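You operate a simulated robot arm through the tools that you are given. There is no shell and no other tool. Be economical: measure what you need, move in short steps, check, and stop when the job is done.

Carry out the task below with a simulated two-armed robot. There is one attempt and no reset: what you move stays moved.

Task
Lay one glue bead along the gold frame panel.
Fine: yellow lever to BEAD with the sled at START, draw it to END, lever shut, sled back at LOAD. Where these are worked on the way, their far stop is far enough and under half their travel is too little: yellow lever.

It is judged by the outcome, as a careful person would: the job done as asked, and still so three seconds after it is handed in. It fails if anything else is knocked over, pushed out of place, dropped, spilled or broken.

Robot
Two 6-joint arms with two-finger parallel grippers on one trunk, on a base that drives. Base frame: it is fixed to the floor where the robot stands at the start and does not move with it; the origin is under the middle of the robot, x ahead of it, y to its left, z up; the surface under the hand at the start is at about z = 0.861. Readings come in m, degrees, newtons and seconds.
The left shoulder is at the start at [0.28, 0.185, 1.08], the right one opposite. With the tool pointing down near the work surface each hand reaches from about 0.56 to 0.94 m from the robot's upright axis, wherever it stands, measured 20 degrees to its own side. Places, roughly: heat switch [0.8, 0.4, 0.9]; orange lever [0.6, 0.2, 1.2]; red press lever [0.7, -0.4, 1.3]; sled [0.6, -0.1, 0.9]; yellow lever [0.4, 0.4, 0.9]. Payload 1.57 kg a hand.
The TCP of each hand is the grasp point between the finger pads, 0.03 m short of the fingertips. In the tool frame z runs along the fingers and y along their closing line. Largest opening 0.08 m; finger width 0.017, thickness 0.012; the body of the gripper, 0.04 by 0.082 m, starts 0.08 m behind the TCP.
Orientation is told as [roll, pitch, yaw] about the base's x, y, z axes, in that order, counted from this pose: with the fingers straight down and closing along the base's y, the tool's x points along the base's -x, its y along +y and its z along -z.

Tools
- The arms move only by the tool jog_arm. It takes "left_steps", "right_steps" or both (then of equal length, played together; a hand with none holds still); each is a list of rows, each an object of numbers (a shift or turn left out is 0, a gripper value left out holds the last): "x", "y", "z": the shift along the base's x, y, z in m; "ax", "ay", "az": the turn, a rotation vector about the base's x, y, z in degrees. In form: [{"x": .., "y": .., "z": .., "ax": .., "ay": .., "az": ..}, ...]. A call has 1 to 12 rows; each row shifts and turns the commanded pose from where the row before left it. "left_grip" and "right_grip" are, for a hand that has rows, the gripper command, from -1 (fully open) to 1 (shut), values between in proportion, set as the call begins (left out, the last holds). Rows are played at 5 a second. More than 0.05 m and 8.6 degrees between two rows, or a gripper value outside its range, and nothing of the call is played. Where a pose cannot be reached the arm comes as near as it can. A force on the tool above 90 N (or 10 N above the force at the start of the call, whichever is more), or a blocked arm, ends the call early, and 0.2 s more pass. The fingers move at their own pace (about 0.153 m/s each) and stop on an object; they squeeze with about 37 N. The grip force told is the motor's: it shows also when the fingers shut on nothing. Time passes only in rows, and 0.2 s behind the last, so rows that do not move let the fingers close. The reply holds the time, the measured pose of the TCP, the force on the tool along the base axes, the opening and the grip force, in the units named above and with some noise, with the torque about the TCP (base axes, N m) and any sound that the robot's microphone picked up.
- Cameras (640 x 400 px; columns grow to the right, rows downward): "scene" is now at [0.24, 0.0171, 1.5239]; the picture's right is [0.22, -0.98, 0.00], its down [-0.72, -0.16, -0.68] and it looks along [0.66, 0.15, -0.74] (base axes); focal length 214 px, centre (320, 200). "left" rides on the left gripper at [0.072, 0.007, -0.122] in its tool frame; the picture's right is [-0.09, 1.00, 0.00], its down [-0.84, -0.08, -0.54] and it looks along [-0.54, -0.05, 0.84] (tool axes); focal length 238 px, centre (320, 200). "right" rides on the right gripper at [0.072, -0.007, -0.122] in its tool frame; the picture's right is [0.09, 1.00, 0.00], its down [-0.84, 0.08, -0.54] and it looks along [-0.54, 0.05, 0.84] (tool axes); focal length 238 px, centre (320, 200). There is no depth. A picture from a camera that has moved, and an enlarged one, comes with that camera's place and axes in the base frame and with its lens.
- snapshot(camera): a new picture of that camera. No time passes.
- raise_lower(by): slides the trunk up (or, below 0, down) by that many m; the arms and the scene camera ride with it, the base frame stays. It gives what a move gives, with no picture.
- roll_base(legs): drives the robot by 1 to 6 legs, each [ahead, turn to the left] in m and degrees, along the robot's own axes; the way and the turn of a leg run together, so that a leg with both is an arc; at most 1.5 m and 180 degrees a leg. The arms and the cameras ride along, it lands a little off, and it stops where it bumps. It gives what a move gives.
- turn_head(pan, tilt): turns the head with the scene camera to pan (to the left, within 86 degrees either way) and tilt (down, from -29 to 69), counted from straight ahead of the robot. It gives what a move gives.
- zoom(camera, box): a new picture of the part [left, top, right, bottom] of that camera's present view, enlarged. No time passes.
- job_done(): hands the job in; it is judged then, once.

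Go step by step. Nothing tells you exact positions but the pictures and the camera data: compare them with the known pose of the tool, close in by small moves and look again before you grip or let go. The budget is 120 turns and 100 pictures, counting those below and the enlarged ones. Unless the task says otherwise, let go and move clear before handing in, and close with one line.

The tools are called after "Request:" as a command line: name --argument value ..., lists and objects as JSON in quotes. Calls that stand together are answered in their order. jog_arm: Moves the arms, as the interface text tells. Its arguments: {"type":"object","properties":{"left_steps":{"type":"array"},"left_grip":{"type":"number"},"right_steps":{"type":"array"},"right_grip":{"type":"number"}},"required":[]} The other tools are called the same way: raise_lower (by) slides the trunk up or down; roll_base (legs) drives the base; turn_head (pan, tilt) turns the head that bears the scene camera; snapshot (camera) takes a picture; zoom (camera, box) takes an enlarged picture of a part of a camera's view; job_done () hands the job in.

At the start:

```text
t: 0.0
left_tcp_pos: [0.4288, 0.433, 1.2554]
left_tcp_rot: [0.0, 0.0, 0.0]
left_wrist_force: [-0.5, 0.2, 0.5]
left_ft_torque: [-0.03, -0.01, 0.02]
left_opening: 0.0799
left_gripper_force: 0.1
right_tcp_pos: [0.6109, 0.0357, 1.1958]
right_tcp_rot: [0.0, 0.0, 0.0]
right_wrist_force: [0.7, -0.1, -0.2]
right_ft_torque: [-0.01, 0.01, 0.0]
right_opening: 0.0802
right_gripper_force: 0.0
trunk travel left (down, up): [-0.775, 0.215]
robot x, y, heading: [-0.0016, 0.0002, -0.1]
head pan, tilt: [12.8, 47.4]
```

scene: 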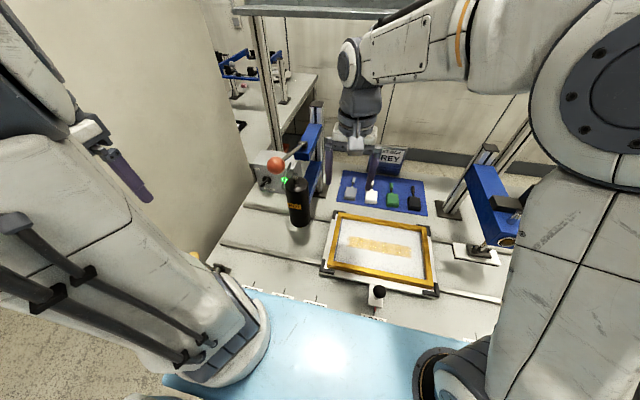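
right: 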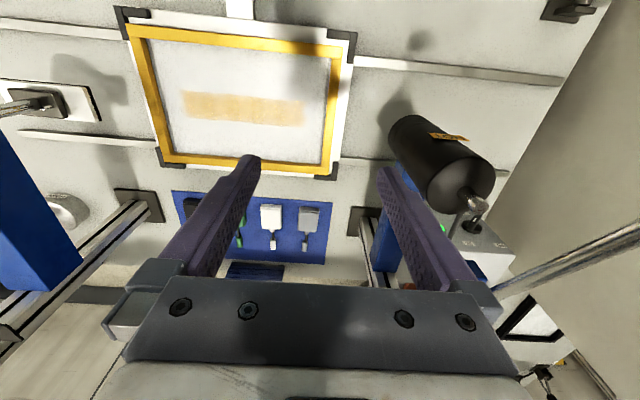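
left: 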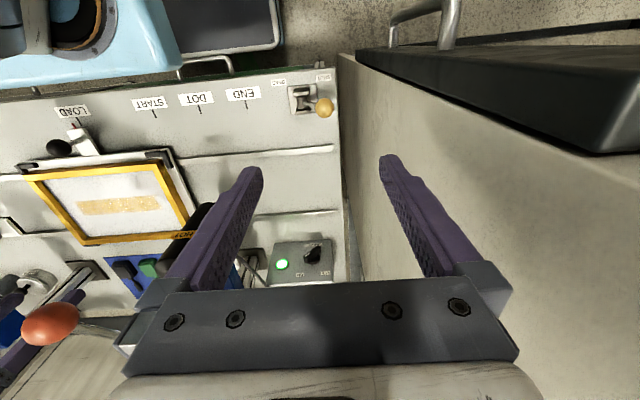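

I see the sled with the gold frame at LOAD with a black knob in front, labels LOAD/START/DOT/END along the front edge, and the yellow lever at the left front corner. I'll take enlarged views first.

Request:
zoom --camera "left" --box '[20, 70, 340, 270]'

Request:
zoom --camera "left" --box '[230, 60, 350, 135]'

Request:
zoom --camera "scene" --box '[220, 100, 540, 300]'

```text
2.00 times, centred on (180, 170) of left
camera zoom: at [0.3562, 0.4391, 1.3783], right [0.09, 1.0, 0.0], down [0.84, -0.08, 0.54], along [0.54, -0.05, -0.84], focal length 477 px, centre (600, 260)
```

zoom: 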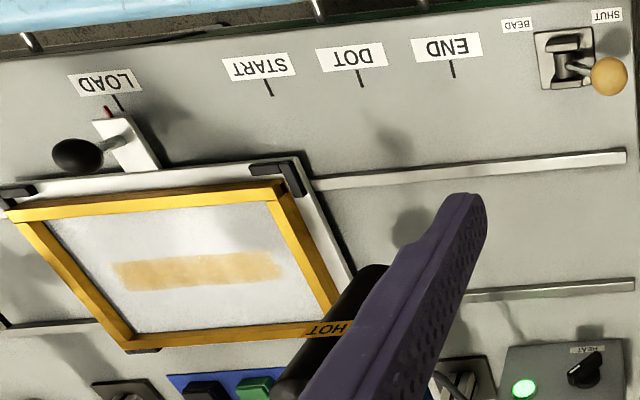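

```text
5.33 times, centred on (290, 98) of left
camera zoom: at [0.3562, 0.4391, 1.3783], right [0.09, 1.0, 0.0], down [0.84, -0.08, 0.54], along [0.54, -0.05, -0.84], focal length 1271 px, centre (480, 747)
```

zoom: 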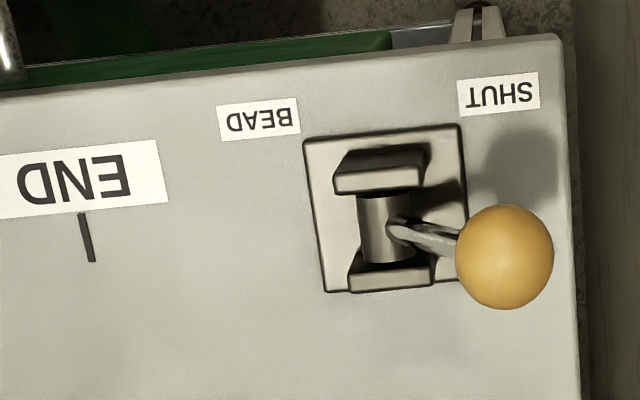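

```text
2.00 times, centred on (380, 200) of scene
camera zoom: at [0.24, 0.0171, 1.5239], right [0.22, -0.98, 0.0], down [-0.72, -0.16, -0.68], along [0.66, 0.15, -0.74], focal length 429 px, centre (200, 200)
```

zoom: 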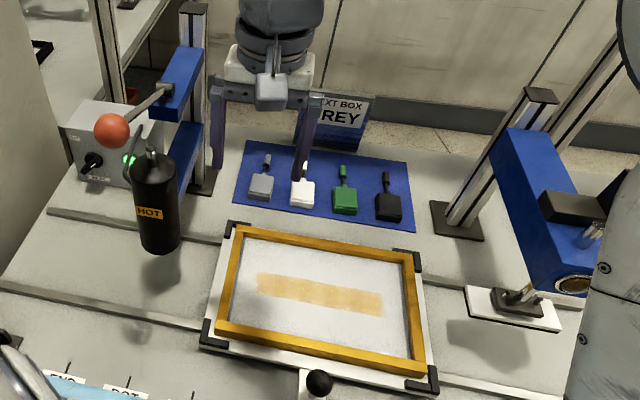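

Request:
zoom --camera "left" --box '[240, 220, 360, 295]'

Request:
zoom --camera "right" --box '[360, 90, 560, 290]'

Request:
zoom --camera "scene" --box '[240, 130, 340, 240]'

```text
5.33 times, centred on (300, 258) of left
camera zoom: at [0.3562, 0.4391, 1.3783], right [0.09, 1.0, 0.0], down [0.84, -0.08, 0.54], along [0.54, -0.05, -0.84], focal length 1271 px, centre (427, -107)
```

zoom: 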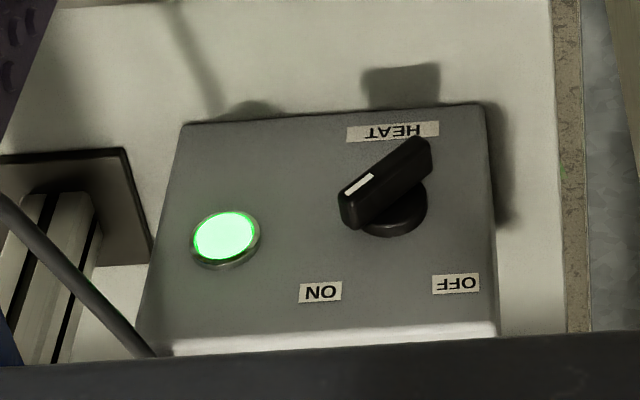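

```text
2.00 times, centred on (460, 190) of right
camera zoom: at [0.5401, 0.0277, 1.3173], right [-0.09, 1.0, 0.0], down [0.84, 0.08, 0.54], along [0.54, 0.05, -0.84], focal length 477 px, centre (40, 220)
```

zoom: 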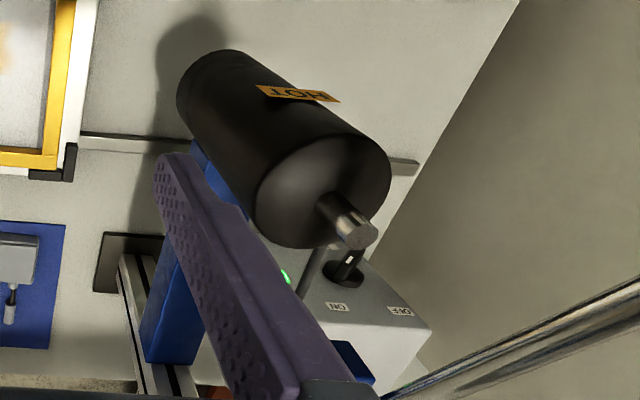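

```text
3.64 times, centred on (290, 185) of scene
camera zoom: at [0.24, 0.0171, 1.5239], right [0.22, -0.98, 0.0], down [-0.72, -0.16, -0.68], along [0.66, 0.15, -0.74], focal length 780 px, centre (429, 254)
```

zoom: 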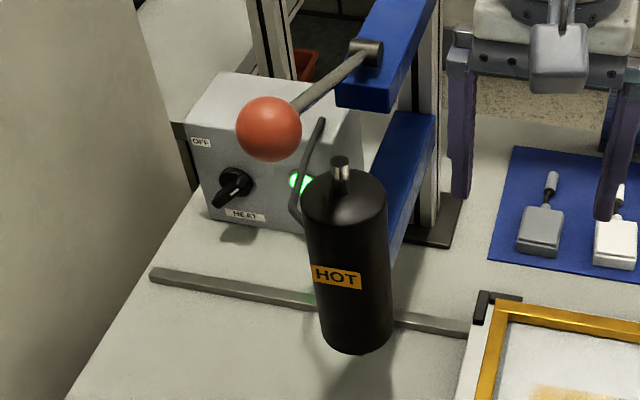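

The heat is on and the sled moves along y, with LOAD at y≈-0.087, START ≈0.081 and END ≈0.279; the knob is near (0.476,-0.088,0.93) and the yellow ball near (0.455,0.438,0.90). The knob is too close to the robot, so I'll back up a little first.

Request:
roll_base --legs '[[-0.16, 0]]'

```text
t: 1.4
left_tcp_pos: [0.2692, 0.4331, 1.2552]
left_tcp_rot: [0.0, -0.1, 0.1]
left_wrist_force: [0.1, -0.2, 0.9]
left_ft_torque: [-0.02, -0.01, -0.02]
left_opening: 0.0801
left_gripper_force: 0.0
right_tcp_pos: [0.4518, 0.0358, 1.1969]
right_tcp_rot: [0.0, 0.0, 0.0]
right_wrist_force: [1.1, 0.7, -0.4]
right_ft_torque: [-0.03, -0.01, 0.02]
right_opening: 0.0802
right_gripper_force: 0.1
trunk travel left (down, up): [-0.775, 0.215]
robot x, y, heading: [-0.1583, -0.0012, -0.3]
head pan, tilt: [12.8, 47.4]
```

Robot is back 0.157 m. Now the right hand goes above the knob, and the left above the lever while turning its yaw to -90.

Request:
jog_arm --left_steps '[{"x": 0.017, "y": -0.001, "z": -0.011, "az": -8.18}, {"x": 0.017, "y": -0.001, "z": -0.011, "az": -8.18}, {"x": 0.017, "y": -0.001, "z": -0.011, "az": -8.18}, {"x": 0.017, "y": -0.001, "z": -0.011, "az": -8.18}, {"x": 0.017, "y": -0.001, "z": -0.011, "az": -8.18}, {"x": 0.017, "y": -0.001, "z": -0.011, "az": -8.18}, {"x": 0.017, "y": -0.001, "z": -0.011, "az": -8.18}, {"x": 0.017, "y": -0.001, "z": -0.011, "az": -8.18}, {"x": 0.017, "y": -0.001, "z": -0.011, "az": -8.18}, {"x": 0.017, "y": -0.001, "z": -0.011, "az": -8.18}, {"x": 0.017, "y": -0.001, "z": -0.011, "az": -8.18}]' --right_steps '[{"x": 0.0022, "y": -0.0113, "z": -0.014}, {"x": 0.0022, "y": -0.0113, "z": -0.014}, {"x": 0.0022, "y": -0.0113, "z": -0.014}, {"x": 0.0022, "y": -0.0113, "z": -0.014}, {"x": 0.0022, "y": -0.0113, "z": -0.014}, {"x": 0.0022, "y": -0.0113, "z": -0.014}, {"x": 0.0022, "y": -0.0113, "z": -0.014}, {"x": 0.0022, "y": -0.0113, "z": -0.014}, {"x": 0.0022, "y": -0.0113, "z": -0.014}, {"x": 0.0022, "y": -0.0113, "z": -0.014}, {"x": 0.0022, "y": -0.0113, "z": -0.014}]'

Request:
snapshot --camera "right"

Request:
snapshot --camera "left"

Request:
snapshot --camera "scene"

```text
t: 3.3
left_tcp_pos: [0.3923, 0.4237, 1.1736]
left_tcp_rot: [-0.5, 0.0, -62.9]
left_wrist_force: [-43.1, -35.2, 23.3]
left_ft_torque: [6.94, -5.28, 4.75]
left_opening: 0.08
left_gripper_force: 0.1
right_tcp_pos: [0.4647, -0.0575, 1.0829]
right_tcp_rot: [0.1, -0.3, 0.2]
right_wrist_force: [-0.3, 0.3, 0.5]
right_ft_torque: [0.0, -0.05, 0.01]
right_opening: 0.0801
right_gripper_force: 0.0
trunk travel left (down, up): [-0.775, 0.215]
robot x, y, heading: [-0.1641, -0.0011, 0.5]
head pan, tilt: [12.8, 47.4]
stopped in row 9 (left hand): the force on the tool passed its limit at 120 N (the readings are from after the stop); the commanded pose is now the measured one
```

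```text
90 pictures are left
camera right: at [0.3936, -0.0652, 1.205], right [-0.1, 1.0, 0.0], down [0.83, 0.08, 0.55], along [0.54, 0.05, -0.84], focal length 238 px, centre (320, 200)
```

right: 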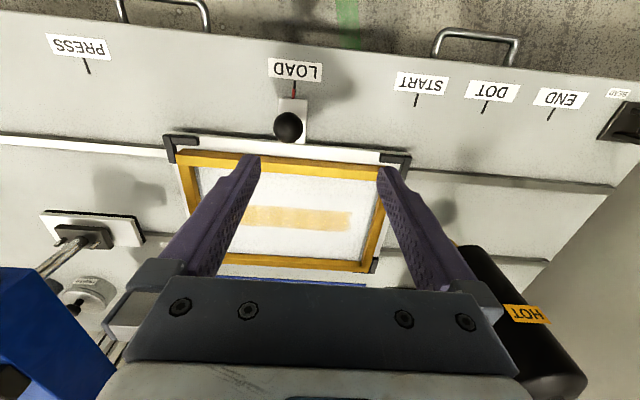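

```text
89 pictures are left
camera left: at [0.3649, 0.4909, 1.2961], right [0.93, 0.37, -0.01], down [0.32, -0.78, 0.54], along [0.2, -0.51, -0.84], focal length 238 px, centre (320, 200)
```

left: 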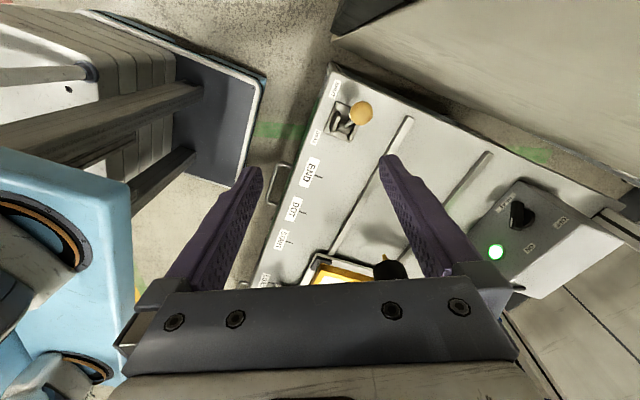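

```text
88 pictures are left
camera scene: at [0.0742, 0.0142, 1.5252], right [0.23, -0.97, 0.0], down [-0.72, -0.16, -0.68], along [0.66, 0.15, -0.73], focal length 214 px, centre (320, 200)
```

scene: 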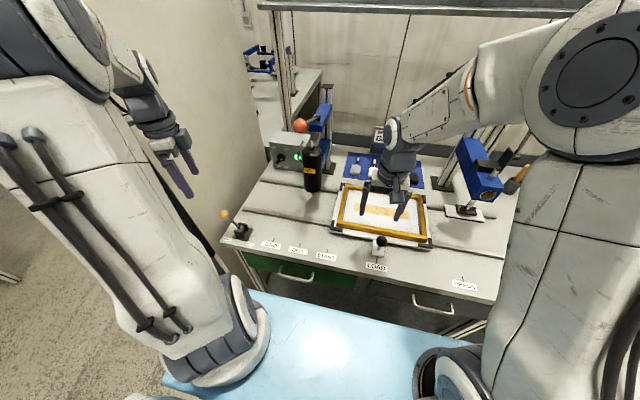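

The left camera housing touched the partition on the left (y≈0.5), so I'll turn the left hand the other way, away from it. Meanwhile the right hand goes over the knob, leaning its body towards -y so the two hands keep clear of each other later.

Request:
jog_arm --left_steps '[{"y": -0.04}, {"y": -0.04, "az": 8.5}, {"az": 8.5}, {"az": 8.5}, {"az": 8.5}, {"az": 8.5}, {"az": 8.5}, {"az": 8.5}, {"az": 8.5}, {"az": 8.5}, {"az": 8.5}, {"az": 8.5}]' --right_steps '[{"x": 0.002, "y": -0.006, "z": -0.008, "ax": 5}, {"x": 0.002, "y": -0.006, "z": -0.008, "ax": 5}, {"x": 0.002, "y": -0.006, "z": -0.008, "ax": 5}, {"x": 0.002, "y": -0.006, "z": -0.008, "ax": 5}, {"x": 0.002, "y": -0.006, "z": -0.008, "ax": 5}, {"x": 0.001}, {}, {}, {}, {}, {}, {}]'

Request:
snapshot --camera "right"

Request:
snapshot --camera "scene"

```text
t: 5.9
left_tcp_pos: [0.3986, 0.3459, 1.1676]
left_tcp_rot: [-0.6, -0.1, 29.9]
left_wrist_force: [1.1, -1.3, 0.2]
left_ft_torque: [0.0, -0.04, 0.0]
left_opening: 0.08
left_gripper_force: 0.0
right_tcp_pos: [0.4797, -0.0848, 1.0409]
right_tcp_rot: [25.0, -0.1, 0.2]
right_wrist_force: [0.4, 0.9, -1.3]
right_ft_torque: [0.04, -0.01, -0.03]
right_opening: 0.0803
right_gripper_force: 0.2
trunk travel left (down, up): [-0.775, 0.215]
robot x, y, heading: [-0.1564, -0.0012, 0.1]
head pan, tilt: [12.8, 47.4]
```

```text
87 pictures are left
camera right: at [0.4085, -0.1437, 1.1486], right [-0.1, 0.9, 0.42], down [0.84, -0.16, 0.53], along [0.54, 0.4, -0.74], focal length 238 px, centre (320, 200)
```

right: 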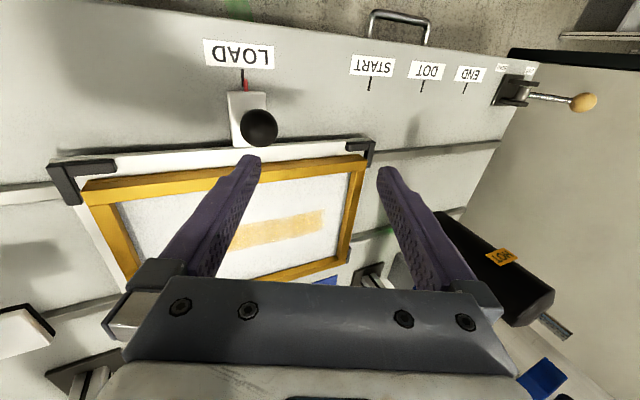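

```text
86 pictures are left
camera scene: at [0.0794, 0.0178, 1.5239], right [0.23, -0.97, 0.0], down [-0.72, -0.17, -0.68], along [0.66, 0.15, -0.74], focal length 214 px, centre (320, 200)
```

scene: 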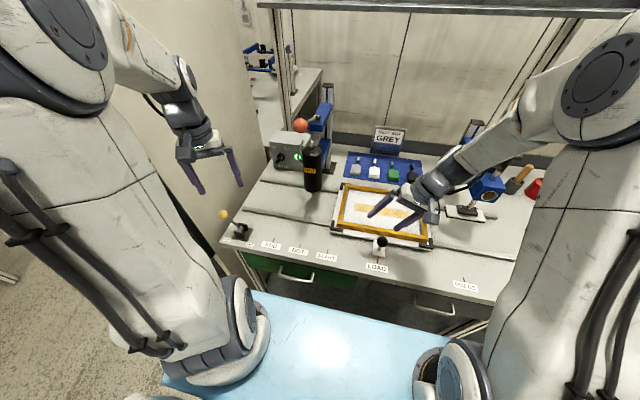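

Refined from several views: knob ≈(0.475,-0.094,0.927), yellow ball ≈(0.447,0.438,0.948) with its pivot around (0.445,0.402,0.89). The right hand lowers onto the knob while the left goes to just above the ball.

Request:
jog_arm --left_steps '[{"x": 0.008, "y": 0.015, "z": -0.02, "az": 3.4}, {"x": 0.008, "y": 0.015, "z": -0.02, "az": 3.4}, {"x": 0.008, "y": 0.015, "z": -0.02, "az": 3.4}, {"x": 0.008, "y": 0.015, "z": -0.02, "az": 3.4}, {"x": 0.008, "y": 0.015, "z": -0.02, "az": 3.4}, {"x": 0.008, "y": 0.015, "z": -0.02, "az": 3.4}]' --right_steps '[{"x": -0.0008, "y": -0.0014, "z": -0.014}, {"x": -0.0008, "y": -0.0014, "z": -0.014}, {"x": -0.0008, "y": -0.0014, "z": -0.014}, {"x": -0.0008, "y": -0.0014, "z": -0.014}, {"x": -0.0008, "y": -0.0014, "z": -0.014}, {"x": -0.0008, "y": -0.0014, "z": -0.014}]'

Request:
snapshot --camera "right"

Request:
snapshot --camera "left"

Request:
snapshot --camera "scene"

```text
t: 7.3
left_tcp_pos: [0.4468, 0.4353, 1.0475]
left_tcp_rot: [-0.6, -0.2, 50.2]
left_wrist_force: [0.3, 0.1, 0.2]
left_ft_torque: [-0.01, -0.02, -0.01]
left_opening: 0.0798
left_gripper_force: 0.1
right_tcp_pos: [0.4747, -0.0944, 0.9575]
right_tcp_rot: [25.0, 0.0, 0.1]
right_wrist_force: [0.4, 0.3, 1.5]
right_ft_torque: [0.0, -0.01, -0.01]
right_opening: 0.0801
right_gripper_force: 0.0
trunk travel left (down, up): [-0.775, 0.215]
robot x, y, heading: [-0.1632, -0.0015, 0.2]
head pan, tilt: [12.8, 47.4]
```

```text
85 pictures are left
camera right: at [0.4036, -0.1522, 1.0638], right [-0.1, 0.9, 0.42], down [0.84, -0.16, 0.53], along [0.54, 0.4, -0.74], focal length 238 px, centre (320, 200)
```

right: 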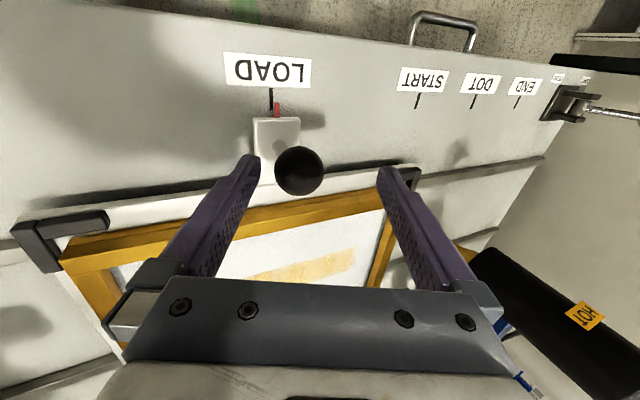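

```text
84 pictures are left
camera left: at [0.3935, 0.3856, 1.1699], right [-0.71, 0.71, -0.01], down [0.59, 0.6, 0.54], along [0.39, 0.38, -0.84], focal length 238 px, centre (320, 200)
```

left: 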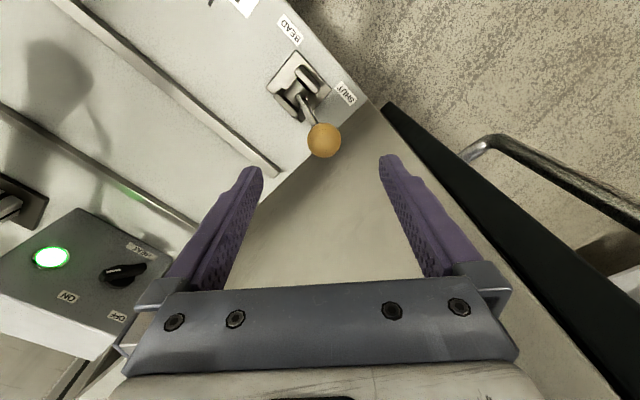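

```text
83 pictures are left
camera scene: at [0.0793, 0.0178, 1.5239], right [0.23, -0.97, 0.0], down [-0.72, -0.17, -0.68], along [0.66, 0.15, -0.74], focal length 214 px, centre (320, 200)
```

scene: 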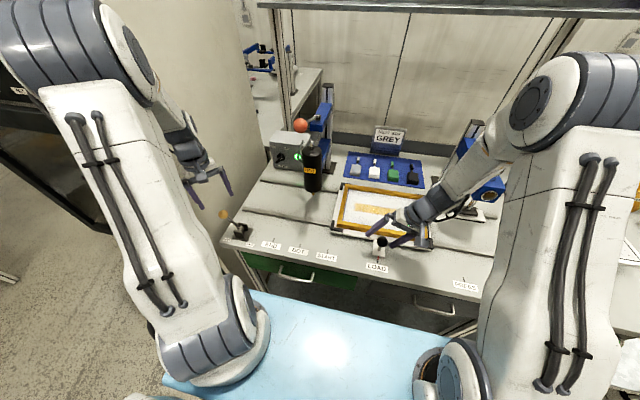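

Both are lined up; now I lower both to grip height and close the right hand on the knob.

Request:
jog_arm --left_steps '[{"z": -0.023, "y": 0.001}, {"z": -0.023, "y": 0.001}, {"z": -0.023, "y": 0.001}, {"z": -0.021}]' --right_steps '[{"z": -0.007}, {"z": -0.007}, {"z": -0.007}, {"z": -0.007}]'

Request:
snapshot --camera "left"

Request:
snapshot --camera "right"

```text
t: 8.3
left_tcp_pos: [0.4455, 0.4387, 0.9576]
left_tcp_rot: [-0.6, -0.1, 50.1]
left_wrist_force: [0.4, -0.1, -0.1]
left_ft_torque: [-0.04, -0.02, 0.01]
left_opening: 0.0798
left_gripper_force: 0.0
right_tcp_pos: [0.4744, -0.0928, 0.9289]
right_tcp_rot: [24.9, -0.1, 0.2]
right_wrist_force: [-0.6, -0.4, -1.5]
right_ft_torque: [-0.01, 0.03, 0.0]
right_opening: 0.0799
right_gripper_force: 0.0
trunk travel left (down, up): [-0.775, 0.215]
robot x, y, heading: [-0.1613, 0.0004, 0.2]
head pan, tilt: [12.8, 47.4]
```

```text
82 pictures are left
camera left: at [0.393, 0.388, 1.0806], right [-0.71, 0.71, -0.01], down [0.59, 0.6, 0.54], along [0.39, 0.38, -0.84], focal length 238 px, centre (320, 200)
```

left: 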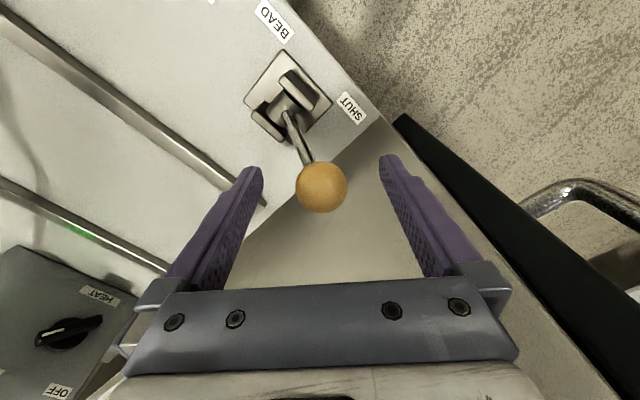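

```text
81 pictures are left
camera right: at [0.4035, -0.1523, 1.0362], right [-0.1, 0.9, 0.42], down [0.84, -0.16, 0.53], along [0.54, 0.4, -0.74], focal length 238 px, centre (320, 200)
```

right: 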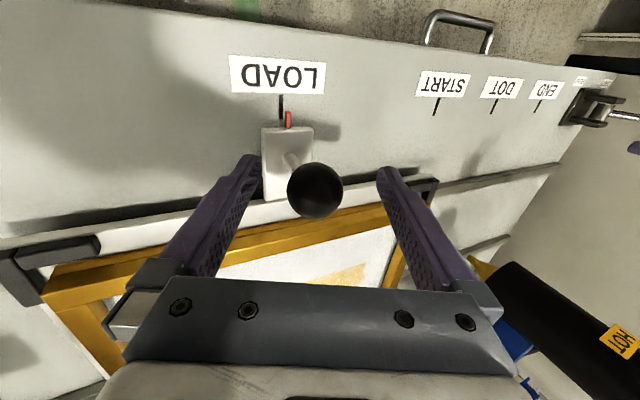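

Both the knob and the ball sit right at the grasp points. Closing both hands.

Request:
jog_arm --left_steps '[{}, {}, {}]' --right_steps '[{}, {}, {}]' --left_grip 1 --right_grip 1

Request:
zoom --camera "right" --box '[200, 40, 400, 240]'

```text
t: 9.1
left_tcp_pos: [0.4462, 0.439, 0.9577]
left_tcp_rot: [-0.6, -0.1, 50.2]
left_wrist_force: [-11.0, 7.0, 3.2]
left_ft_torque: [0.19, -0.12, -0.01]
left_opening: 0.0314
left_gripper_force: 40.4
right_tcp_pos: [0.4752, -0.0947, 0.928]
right_tcp_rot: [24.8, -0.1, 0.1]
right_wrist_force: [2.4, -5.2, -22.0]
right_ft_torque: [-0.1, -0.27, -0.37]
right_opening: 0.0353
right_gripper_force: 42.6
trunk travel left (down, up): [-0.775, 0.215]
robot x, y, heading: [-0.1613, -0.0039, 0.0]
head pan, tilt: [12.8, 47.4]
```

```text
2.00 times, centred on (300, 140) of right
camera zoom: at [0.4036, -0.1524, 1.0354], right [-0.09, 0.9, 0.42], down [0.84, -0.16, 0.53], along [0.54, 0.4, -0.74], focal length 477 px, centre (360, 320)
```

zoom: 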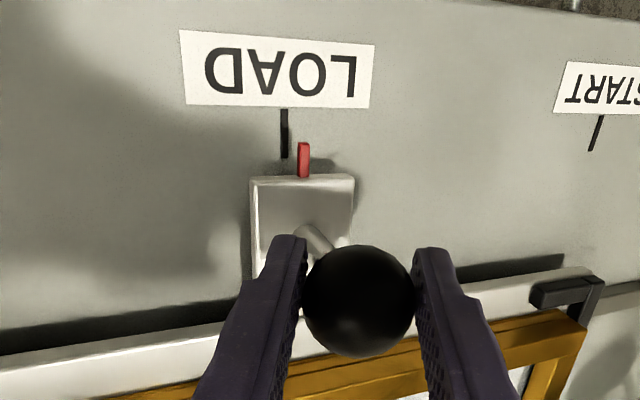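

Both gripped (0.031 and 0.035 m openings). Drawing the sled towards START, stopping a little short to look.

Request:
jog_arm --right_steps '[{"y": 0.01}, {"y": 0.02}, {"y": 0.025}, {"y": 0.025}, {"y": 0.025}, {"y": 0.025}, {"y": 0.02}, {"y": 0.008}, {}]'

Request:
zoom --camera "right" --box '[200, 40, 400, 240]'

Request:
zoom --camera "scene" --box '[220, 200, 420, 300]'

```text
t: 11.1
left_tcp_pos: [0.4458, 0.4401, 0.9576]
left_tcp_rot: [-0.7, 0.0, 50.3]
left_wrist_force: [-20.5, 9.3, 8.6]
left_ft_torque: [0.17, 0.03, 0.02]
left_opening: 0.0313
left_gripper_force: 40.6
right_tcp_pos: [0.4753, 0.0659, 0.9297]
right_tcp_rot: [25.0, -0.1, 0.2]
right_wrist_force: [6.3, 4.8, -29.1]
right_ft_torque: [-0.05, 0.15, 0.06]
right_opening: 0.0354
right_gripper_force: 42.0
trunk travel left (down, up): [-0.775, 0.215]
robot x, y, heading: [-0.1661, -0.0008, 0.2]
head pan, tilt: [12.8, 47.4]
```

```text
2.00 times, centred on (300, 140) of right
camera zoom: at [0.403, 0.0073, 1.0362], right [-0.1, 0.9, 0.42], down [0.84, -0.16, 0.53], along [0.54, 0.4, -0.74], focal length 477 px, centre (360, 320)
```

zoom: 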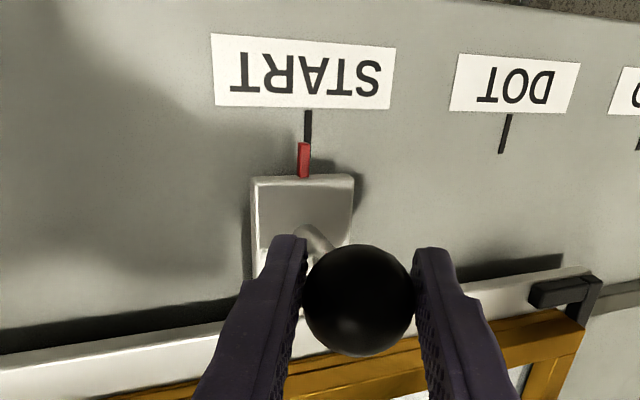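

```text
3.20 times, centred on (320, 250) of scene
camera zoom: at [0.0795, 0.0187, 1.5239], right [0.23, -0.97, 0.0], down [-0.72, -0.17, -0.68], along [0.66, 0.15, -0.74], focal length 686 px, centre (320, 40)
```

zoom: 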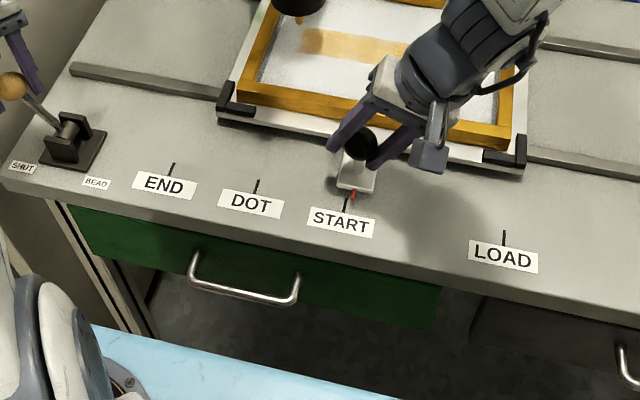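

The pointer is about 8 mm short of the START tick (compared with how it sat at LOAD). Nudging on.

Request:
jog_arm --right_steps '[{"y": 0.004}, {"y": 0.0045}, {}, {}]'

Request:
zoom --camera "right" --box '[200, 40, 400, 240]'

Request:
zoom --camera "scene" --box '[280, 230, 380, 280]'

```text
t: 12.1
left_tcp_pos: [0.4456, 0.4391, 0.9579]
left_tcp_rot: [-0.5, 0.0, 50.1]
left_wrist_force: [-21.3, 10.1, 0.4]
left_ft_torque: [0.5, -0.17, 0.0]
left_opening: 0.0313
left_gripper_force: 39.8
right_tcp_pos: [0.4752, 0.0744, 0.929]
right_tcp_rot: [24.9, -0.1, 0.3]
right_wrist_force: [0.7, -2.5, -18.7]
right_ft_torque: [-0.16, 0.06, -0.04]
right_opening: 0.0351
right_gripper_force: 41.7
trunk travel left (down, up): [-0.775, 0.215]
robot x, y, heading: [-0.1606, -0.0001, 0.1]
head pan, tilt: [12.8, 47.4]
```

```text
2.00 times, centred on (300, 140) of right
camera zoom: at [0.403, 0.0151, 1.0363], right [-0.1, 0.9, 0.42], down [0.84, -0.16, 0.53], along [0.54, 0.4, -0.74], focal length 477 px, centre (360, 320)
```

zoom: 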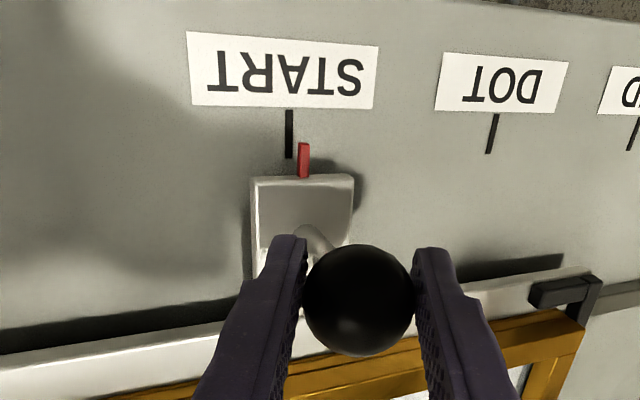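

```text
6.40 times, centred on (330, 255) of scene
camera zoom: at [0.0791, 0.0185, 1.5239], right [0.23, -0.97, 0.0], down [-0.72, -0.17, -0.68], along [0.66, 0.15, -0.74], focal length 1373 px, centre (256, -152)
```

zoom: 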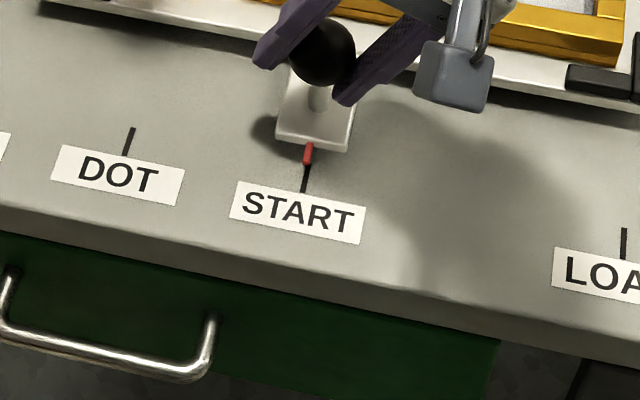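

The sled is at START. Now the left hand swings the yellow lever over its arc to BEAD.

Request:
jog_arm --left_steps '[{"y": -0.0129, "z": 0.0063}, {"y": -0.0139, "z": 0.0034}, {"y": -0.0143, "z": 0.0005}, {"y": -0.0141, "z": -0.0025}, {"y": -0.0133, "z": -0.0053}, {"y": -0.008, "z": -0.005}]'

Request:
snapshot --camera "left"

Request:
snapshot --camera "scene"

Request:
zoom --camera "scene" --box '[180, 170, 340, 270]'

```text
t: 13.5
left_tcp_pos: [0.4475, 0.3629, 0.9563]
left_tcp_rot: [-0.7, -0.2, 50.1]
left_wrist_force: [-7.9, 1.4, 15.4]
left_ft_torque: [0.72, -0.4, 0.0]
left_opening: 0.0317
left_gripper_force: 39.9
right_tcp_pos: [0.4746, 0.0728, 0.9291]
right_tcp_rot: [25.0, -0.2, 0.2]
right_wrist_force: [-1.3, 1.3, -18.5]
right_ft_torque: [-0.13, -0.18, 0.08]
right_opening: 0.0355
right_gripper_force: 42.4
trunk travel left (down, up): [-0.775, 0.215]
robot x, y, heading: [-0.1595, 0.0025, 0.2]
head pan, tilt: [12.8, 47.4]
```

```text
75 pictures are left
camera left: at [0.3941, 0.3114, 1.0787], right [-0.7, 0.71, -0.01], down [0.59, 0.6, 0.55], along [0.39, 0.38, -0.84], focal length 238 px, centre (320, 200)
```

left: 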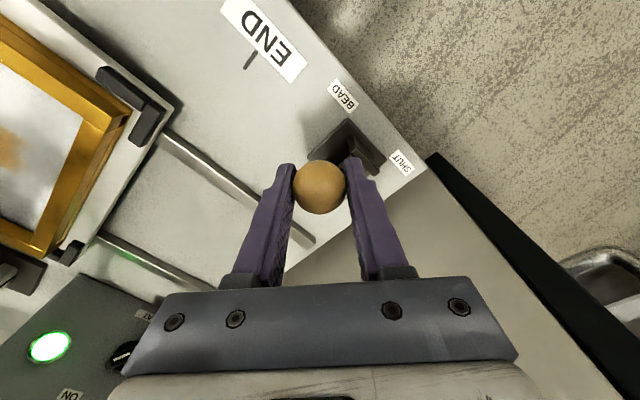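

```text
74 pictures are left
camera scene: at [0.0792, 0.0178, 1.524], right [0.22, -0.97, 0.0], down [-0.72, -0.17, -0.68], along [0.66, 0.15, -0.74], focal length 214 px, centre (320, 200)
```

scene: 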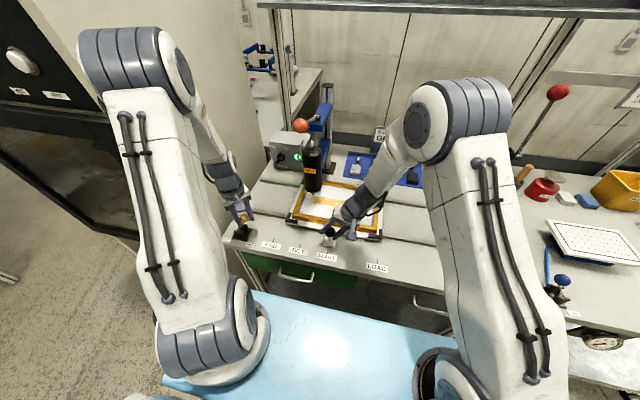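

```text
4.00 times, centred on (260, 220) of scene
camera zoom: at [0.0792, 0.0178, 1.524], right [0.22, -0.97, 0.0], down [-0.72, -0.17, -0.68], along [0.66, 0.15, -0.74], focal length 858 px, centre (560, 120)
```

zoom: 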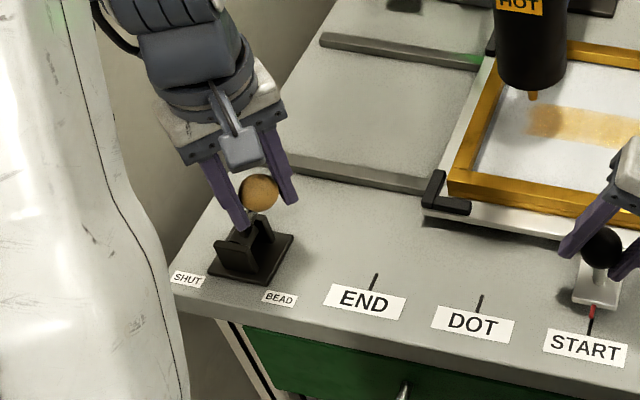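

The lever is over to the BEAD side (ball at y≈0.363). I press it slightly further to its stop and draw the sled steadily 0.2 m to END.

Request:
jog_arm --left_steps '[{"y": -0.005, "z": -0.003}, {}, {}, {}, {}, {}, {}, {}, {}, {}]' --right_steps '[{"y": 0.02}, {"y": 0.02}, {"y": 0.02}, {"y": 0.02}, {"y": 0.02}, {"y": 0.02}, {"y": 0.02}, {"y": 0.02}, {"y": 0.02}, {"y": 0.02}]'

Request:
zoom --camera "right" --box '[200, 40, 400, 240]'

Request:
zoom --camera "scene" --box '[180, 150, 380, 270]'

```text
t: 15.7
left_tcp_pos: [0.4468, 0.3586, 0.9533]
left_tcp_rot: [-0.7, -0.2, 50.1]
left_wrist_force: [15.4, -7.1, 16.1]
left_ft_torque: [0.42, 0.77, 0.51]
left_opening: 0.032
left_gripper_force: 39.8
right_tcp_pos: [0.4745, 0.2738, 0.9306]
right_tcp_rot: [24.9, 0.1, 0.1]
right_wrist_force: [-13.3, -0.9, -7.3]
right_ft_torque: [0.07, -0.26, -0.19]
right_opening: 0.0355
right_gripper_force: 42.4
trunk travel left (down, up): [-0.775, 0.215]
robot x, y, heading: [-0.1576, 0.0026, 0.0]
head pan, tilt: [12.8, 47.4]
```

```text
2.00 times, centred on (300, 140) of right
camera zoom: at [0.403, 0.2146, 1.0368], right [-0.1, 0.9, 0.42], down [0.84, -0.15, 0.52], along [0.54, 0.4, -0.74], focal length 477 px, centre (360, 320)
```

zoom: 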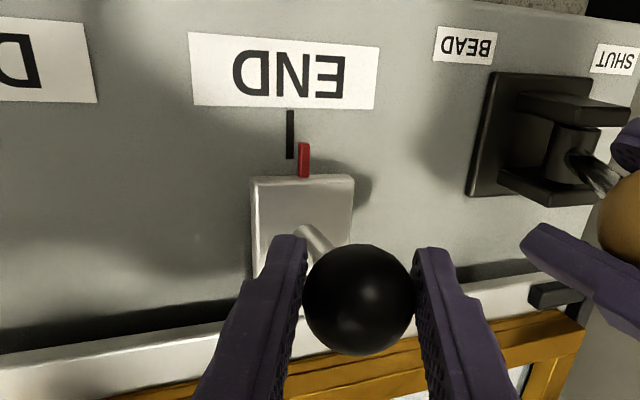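

```text
3.20 times, centred on (280, 210) of scene
camera zoom: at [0.0792, 0.0172, 1.524], right [0.23, -0.97, 0.0], down [-0.72, -0.17, -0.68], along [0.66, 0.15, -0.74], focal length 686 px, centre (448, 168)
```

zoom: 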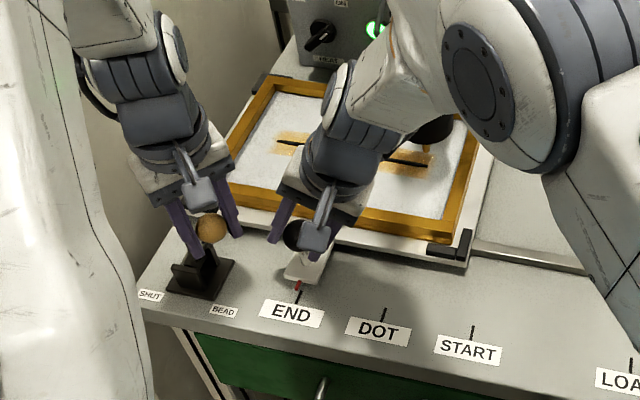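

A dark bead line is on the panel and the pointer sits at END. Shutting the lever with the reverse arc.

Request:
jog_arm --left_steps '[{"y": 0.013, "z": 0.008}, {"y": 0.0133, "z": 0.0053}, {"y": 0.0141, "z": 0.0025}, {"y": 0.0143, "z": -0.0005}, {"y": 0.0139, "z": -0.0034}, {"y": 0.0129, "z": -0.0063}, {"y": 0.003, "z": -0.002}, {}]'

Request:
snapshot --camera "left"

Request:
zoom --camera "scene" --box '[180, 150, 380, 270]'

```text
t: 17.5
left_tcp_pos: [0.4464, 0.4399, 0.9575]
left_tcp_rot: [-0.6, 0.0, 50.1]
left_wrist_force: [3.3, -31.0, 25.3]
left_ft_torque: [-0.28, -0.01, -0.11]
left_opening: 0.0317
left_gripper_force: 40.4
right_tcp_pos: [0.4747, 0.272, 0.9302]
right_tcp_rot: [24.9, 0.2, 0.2]
right_wrist_force: [-12.7, 4.4, -13.4]
right_ft_torque: [-0.16, 0.49, 0.23]
right_opening: 0.0354
right_gripper_force: 42.4
trunk travel left (down, up): [-0.775, 0.215]
robot x, y, heading: [-0.1618, -0.0009, 0.1]
head pan, tilt: [12.8, 47.4]
```

```text
70 pictures are left
camera left: at [0.393, 0.3896, 1.0803], right [-0.7, 0.71, -0.01], down [0.59, 0.6, 0.54], along [0.39, 0.38, -0.84], focal length 238 px, centre (320, 200)
```

left: 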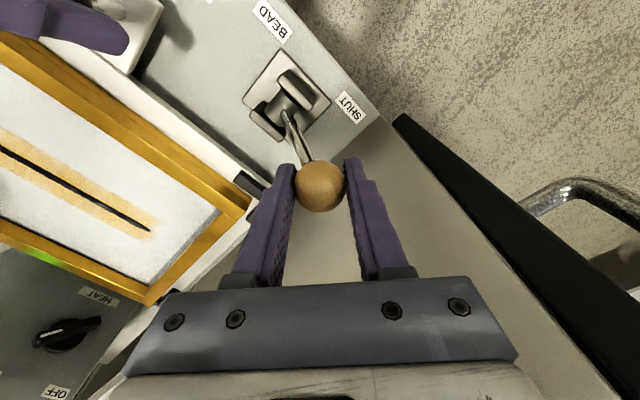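

```text
3.20 times, centred on (280, 210) of scene
camera zoom: at [0.0785, 0.0158, 1.5242], right [0.22, -0.97, 0.0], down [-0.72, -0.16, -0.68], along [0.66, 0.15, -0.74], focal length 686 px, centre (448, 168)
```

zoom: 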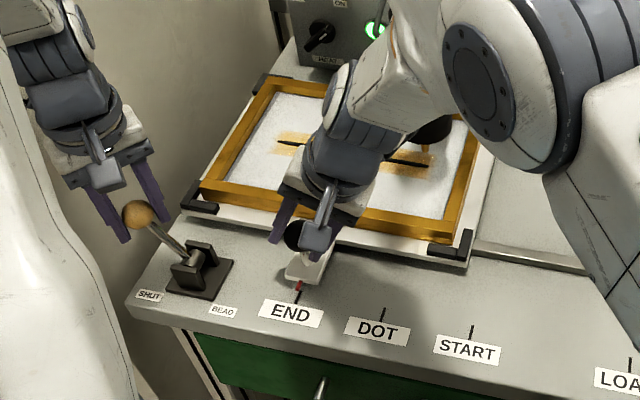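

The lever is back in the same pose as at the start (SHUT) and the bead runs along the strip. The left hand lets go and rises while the right hand draws the sled back by the same 0.3665 m to LOAD.

Request:
jog_arm --left_steps '[{}, {}, {"z": 0.01}, {"z": 0.02}, {"z": 0.025}, {"z": 0.025}, {"z": 0.025}, {"z": 0.025}, {}, {}, {}, {}]' --right_steps '[{"y": -0.015}, {"y": -0.03}, {"y": -0.035}, {"y": -0.04}, {"y": -0.04}, {"y": -0.04}, {"y": -0.04}, {"y": -0.04}, {"y": -0.035}, {"y": -0.03}, {"y": -0.015}, {"y": -0.0065}]' --left_grip -1

Request:
zoom --camera "right" --box '[200, 40, 400, 240]'

Request:
snapshot --camera "scene"

```text
t: 20.1
left_tcp_pos: [0.4476, 0.4422, 1.0861]
left_tcp_rot: [-0.7, -0.2, 50.2]
left_wrist_force: [-0.7, 0.5, -0.3]
left_ft_torque: [-0.01, 0.03, 0.02]
left_opening: 0.0801
left_gripper_force: 0.1
right_tcp_pos: [0.4751, -0.0942, 0.9295]
right_tcp_rot: [25.0, -0.1, 0.3]
right_wrist_force: [-11.3, -4.2, -3.5]
right_ft_torque: [0.01, 0.54, 0.1]
right_opening: 0.0355
right_gripper_force: 42.0
trunk travel left (down, up): [-0.775, 0.215]
robot x, y, heading: [-0.1604, -0.0027, 0.3]
head pan, tilt: [12.8, 47.4]
```

```text
2.00 times, centred on (300, 140) of right
camera zoom: at [0.4033, -0.1524, 1.0368], right [-0.1, 0.9, 0.42], down [0.84, -0.16, 0.53], along [0.54, 0.4, -0.74], focal length 477 px, centre (360, 320)
```

zoom: 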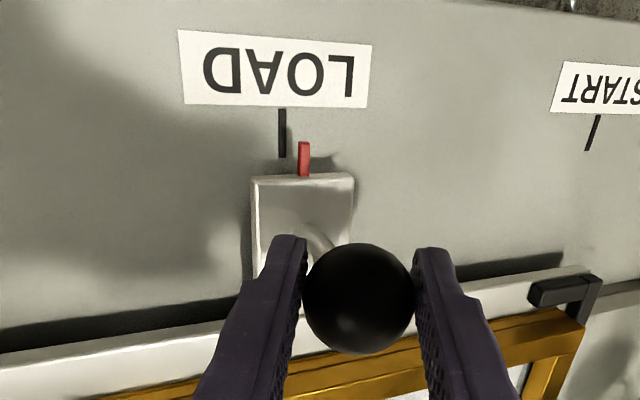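

```text
67 pictures are left
camera scene: at [0.0791, 0.0176, 1.524], right [0.23, -0.97, 0.0], down [-0.72, -0.17, -0.68], along [0.66, 0.15, -0.74], focal length 214 px, centre (320, 200)
```

scene: 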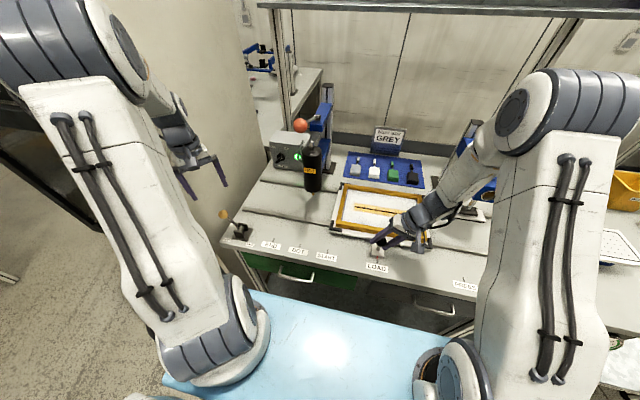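

The sled is back at LOAD within about 1–2 mm. A small nudge of -2 mm, then release and rise.

Request:
jog_arm --right_steps '[{"y": -0.002}, {}, {}]'

Request:
jog_arm --right_steps '[{}, {}, {"z": 0.015}, {"z": 0.03}, {"z": 0.03}, {"z": 0.03}, {"z": 0.03}]' --right_grip -1

Request:
snapshot --camera "right"

Request:
zoom --camera "scene" --box '[200, 150, 480, 290]'

Request:
snapshot --camera "left"

```text
t: 20.9
left_tcp_pos: [0.4466, 0.4422, 1.0859]
left_tcp_rot: [-0.6, -0.1, 50.1]
left_wrist_force: [0.2, 0.5, 0.6]
left_ft_torque: [0.01, -0.03, -0.02]
left_opening: 0.08
left_gripper_force: 0.1
right_tcp_pos: [0.4748, -0.0957, 0.93]
right_tcp_rot: [25.0, 0.0, 0.2]
right_wrist_force: [-11.4, -4.7, -1.1]
right_ft_torque: [-0.08, 0.0, 0.01]
right_opening: 0.0354
right_gripper_force: 42.6
trunk travel left (down, up): [-0.775, 0.215]
robot x, y, heading: [-0.1577, 0.001, 0.2]
head pan, tilt: [12.8, 47.4]
```

```text
t: 22.5
left_tcp_pos: [0.4465, 0.4435, 1.0859]
left_tcp_rot: [-0.6, 0.0, 50.0]
left_wrist_force: [-0.2, -0.7, 0.4]
left_ft_torque: [0.03, -0.03, 0.02]
left_opening: 0.0797
left_gripper_force: 0.1
right_tcp_pos: [0.4745, -0.0962, 1.0637]
right_tcp_rot: [24.9, -0.2, 0.1]
right_wrist_force: [1.6, 0.0, -0.9]
right_ft_torque: [-0.02, 0.02, 0.01]
right_opening: 0.08
right_gripper_force: 0.1
trunk travel left (down, up): [-0.775, 0.215]
robot x, y, heading: [-0.158, 0.0007, 0.5]
head pan, tilt: [12.8, 47.4]
```

```text
66 pictures are left
camera right: at [0.4031, -0.154, 1.1718], right [-0.09, 0.9, 0.42], down [0.84, -0.16, 0.52], along [0.54, 0.4, -0.74], focal length 238 px, centre (320, 200)
```

right: 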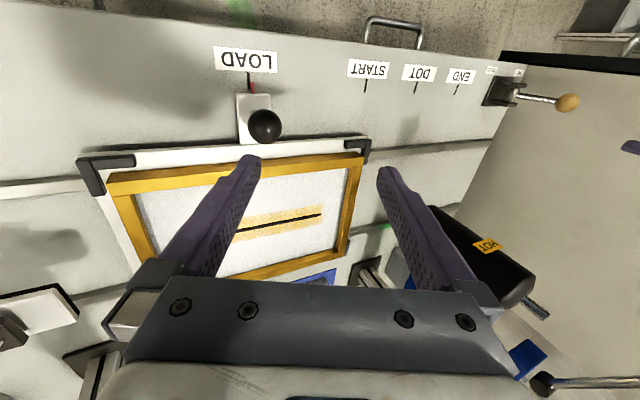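

```text
2.29 times, centred on (340, 220) of scene
camera zoom: at [0.0796, 0.0179, 1.5238], right [0.23, -0.97, 0.0], down [-0.72, -0.17, -0.68], along [0.66, 0.15, -0.74], focal length 490 px, centre (274, 154)
```

zoom: 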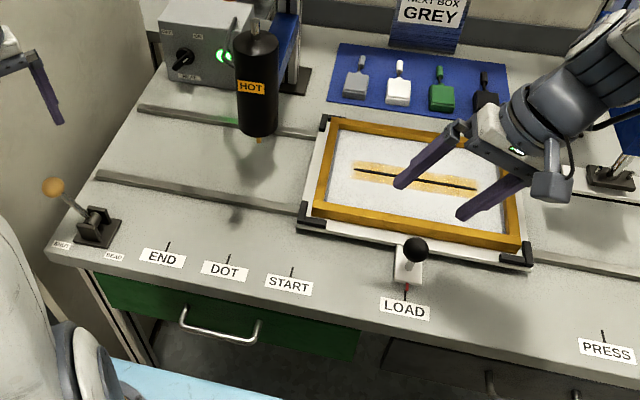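

```text
64 pictures are left
camera left: at [0.3941, 0.392, 1.2085], right [-0.71, 0.71, -0.01], down [0.59, 0.6, 0.54], along [0.39, 0.38, -0.84], focal length 238 px, centre (320, 200)
```

left: 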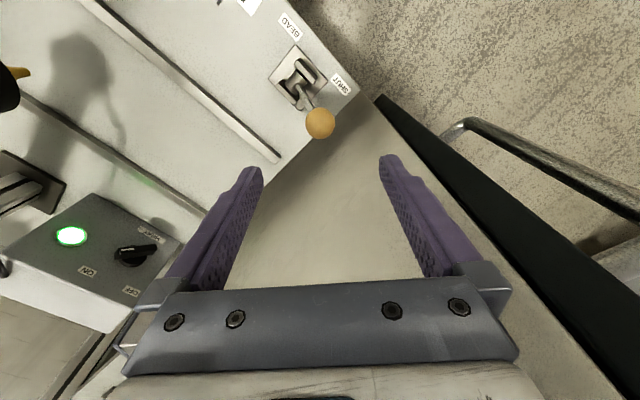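

The bead lies along the strip, the lever is shut, the sled is at LOAD and both hands are clear. Handing in.

Request:
job_done

```text
The job is handed in.
```

The gold frame panel has one glue bead along its strip, drawn from START to END. The yellow lever is shut, the sled is back at LOAD, and both hands are clear. Early on, the left hand bumped the partition on the left and stopped on its force limit. The pictures since show nothing moved by that bump.
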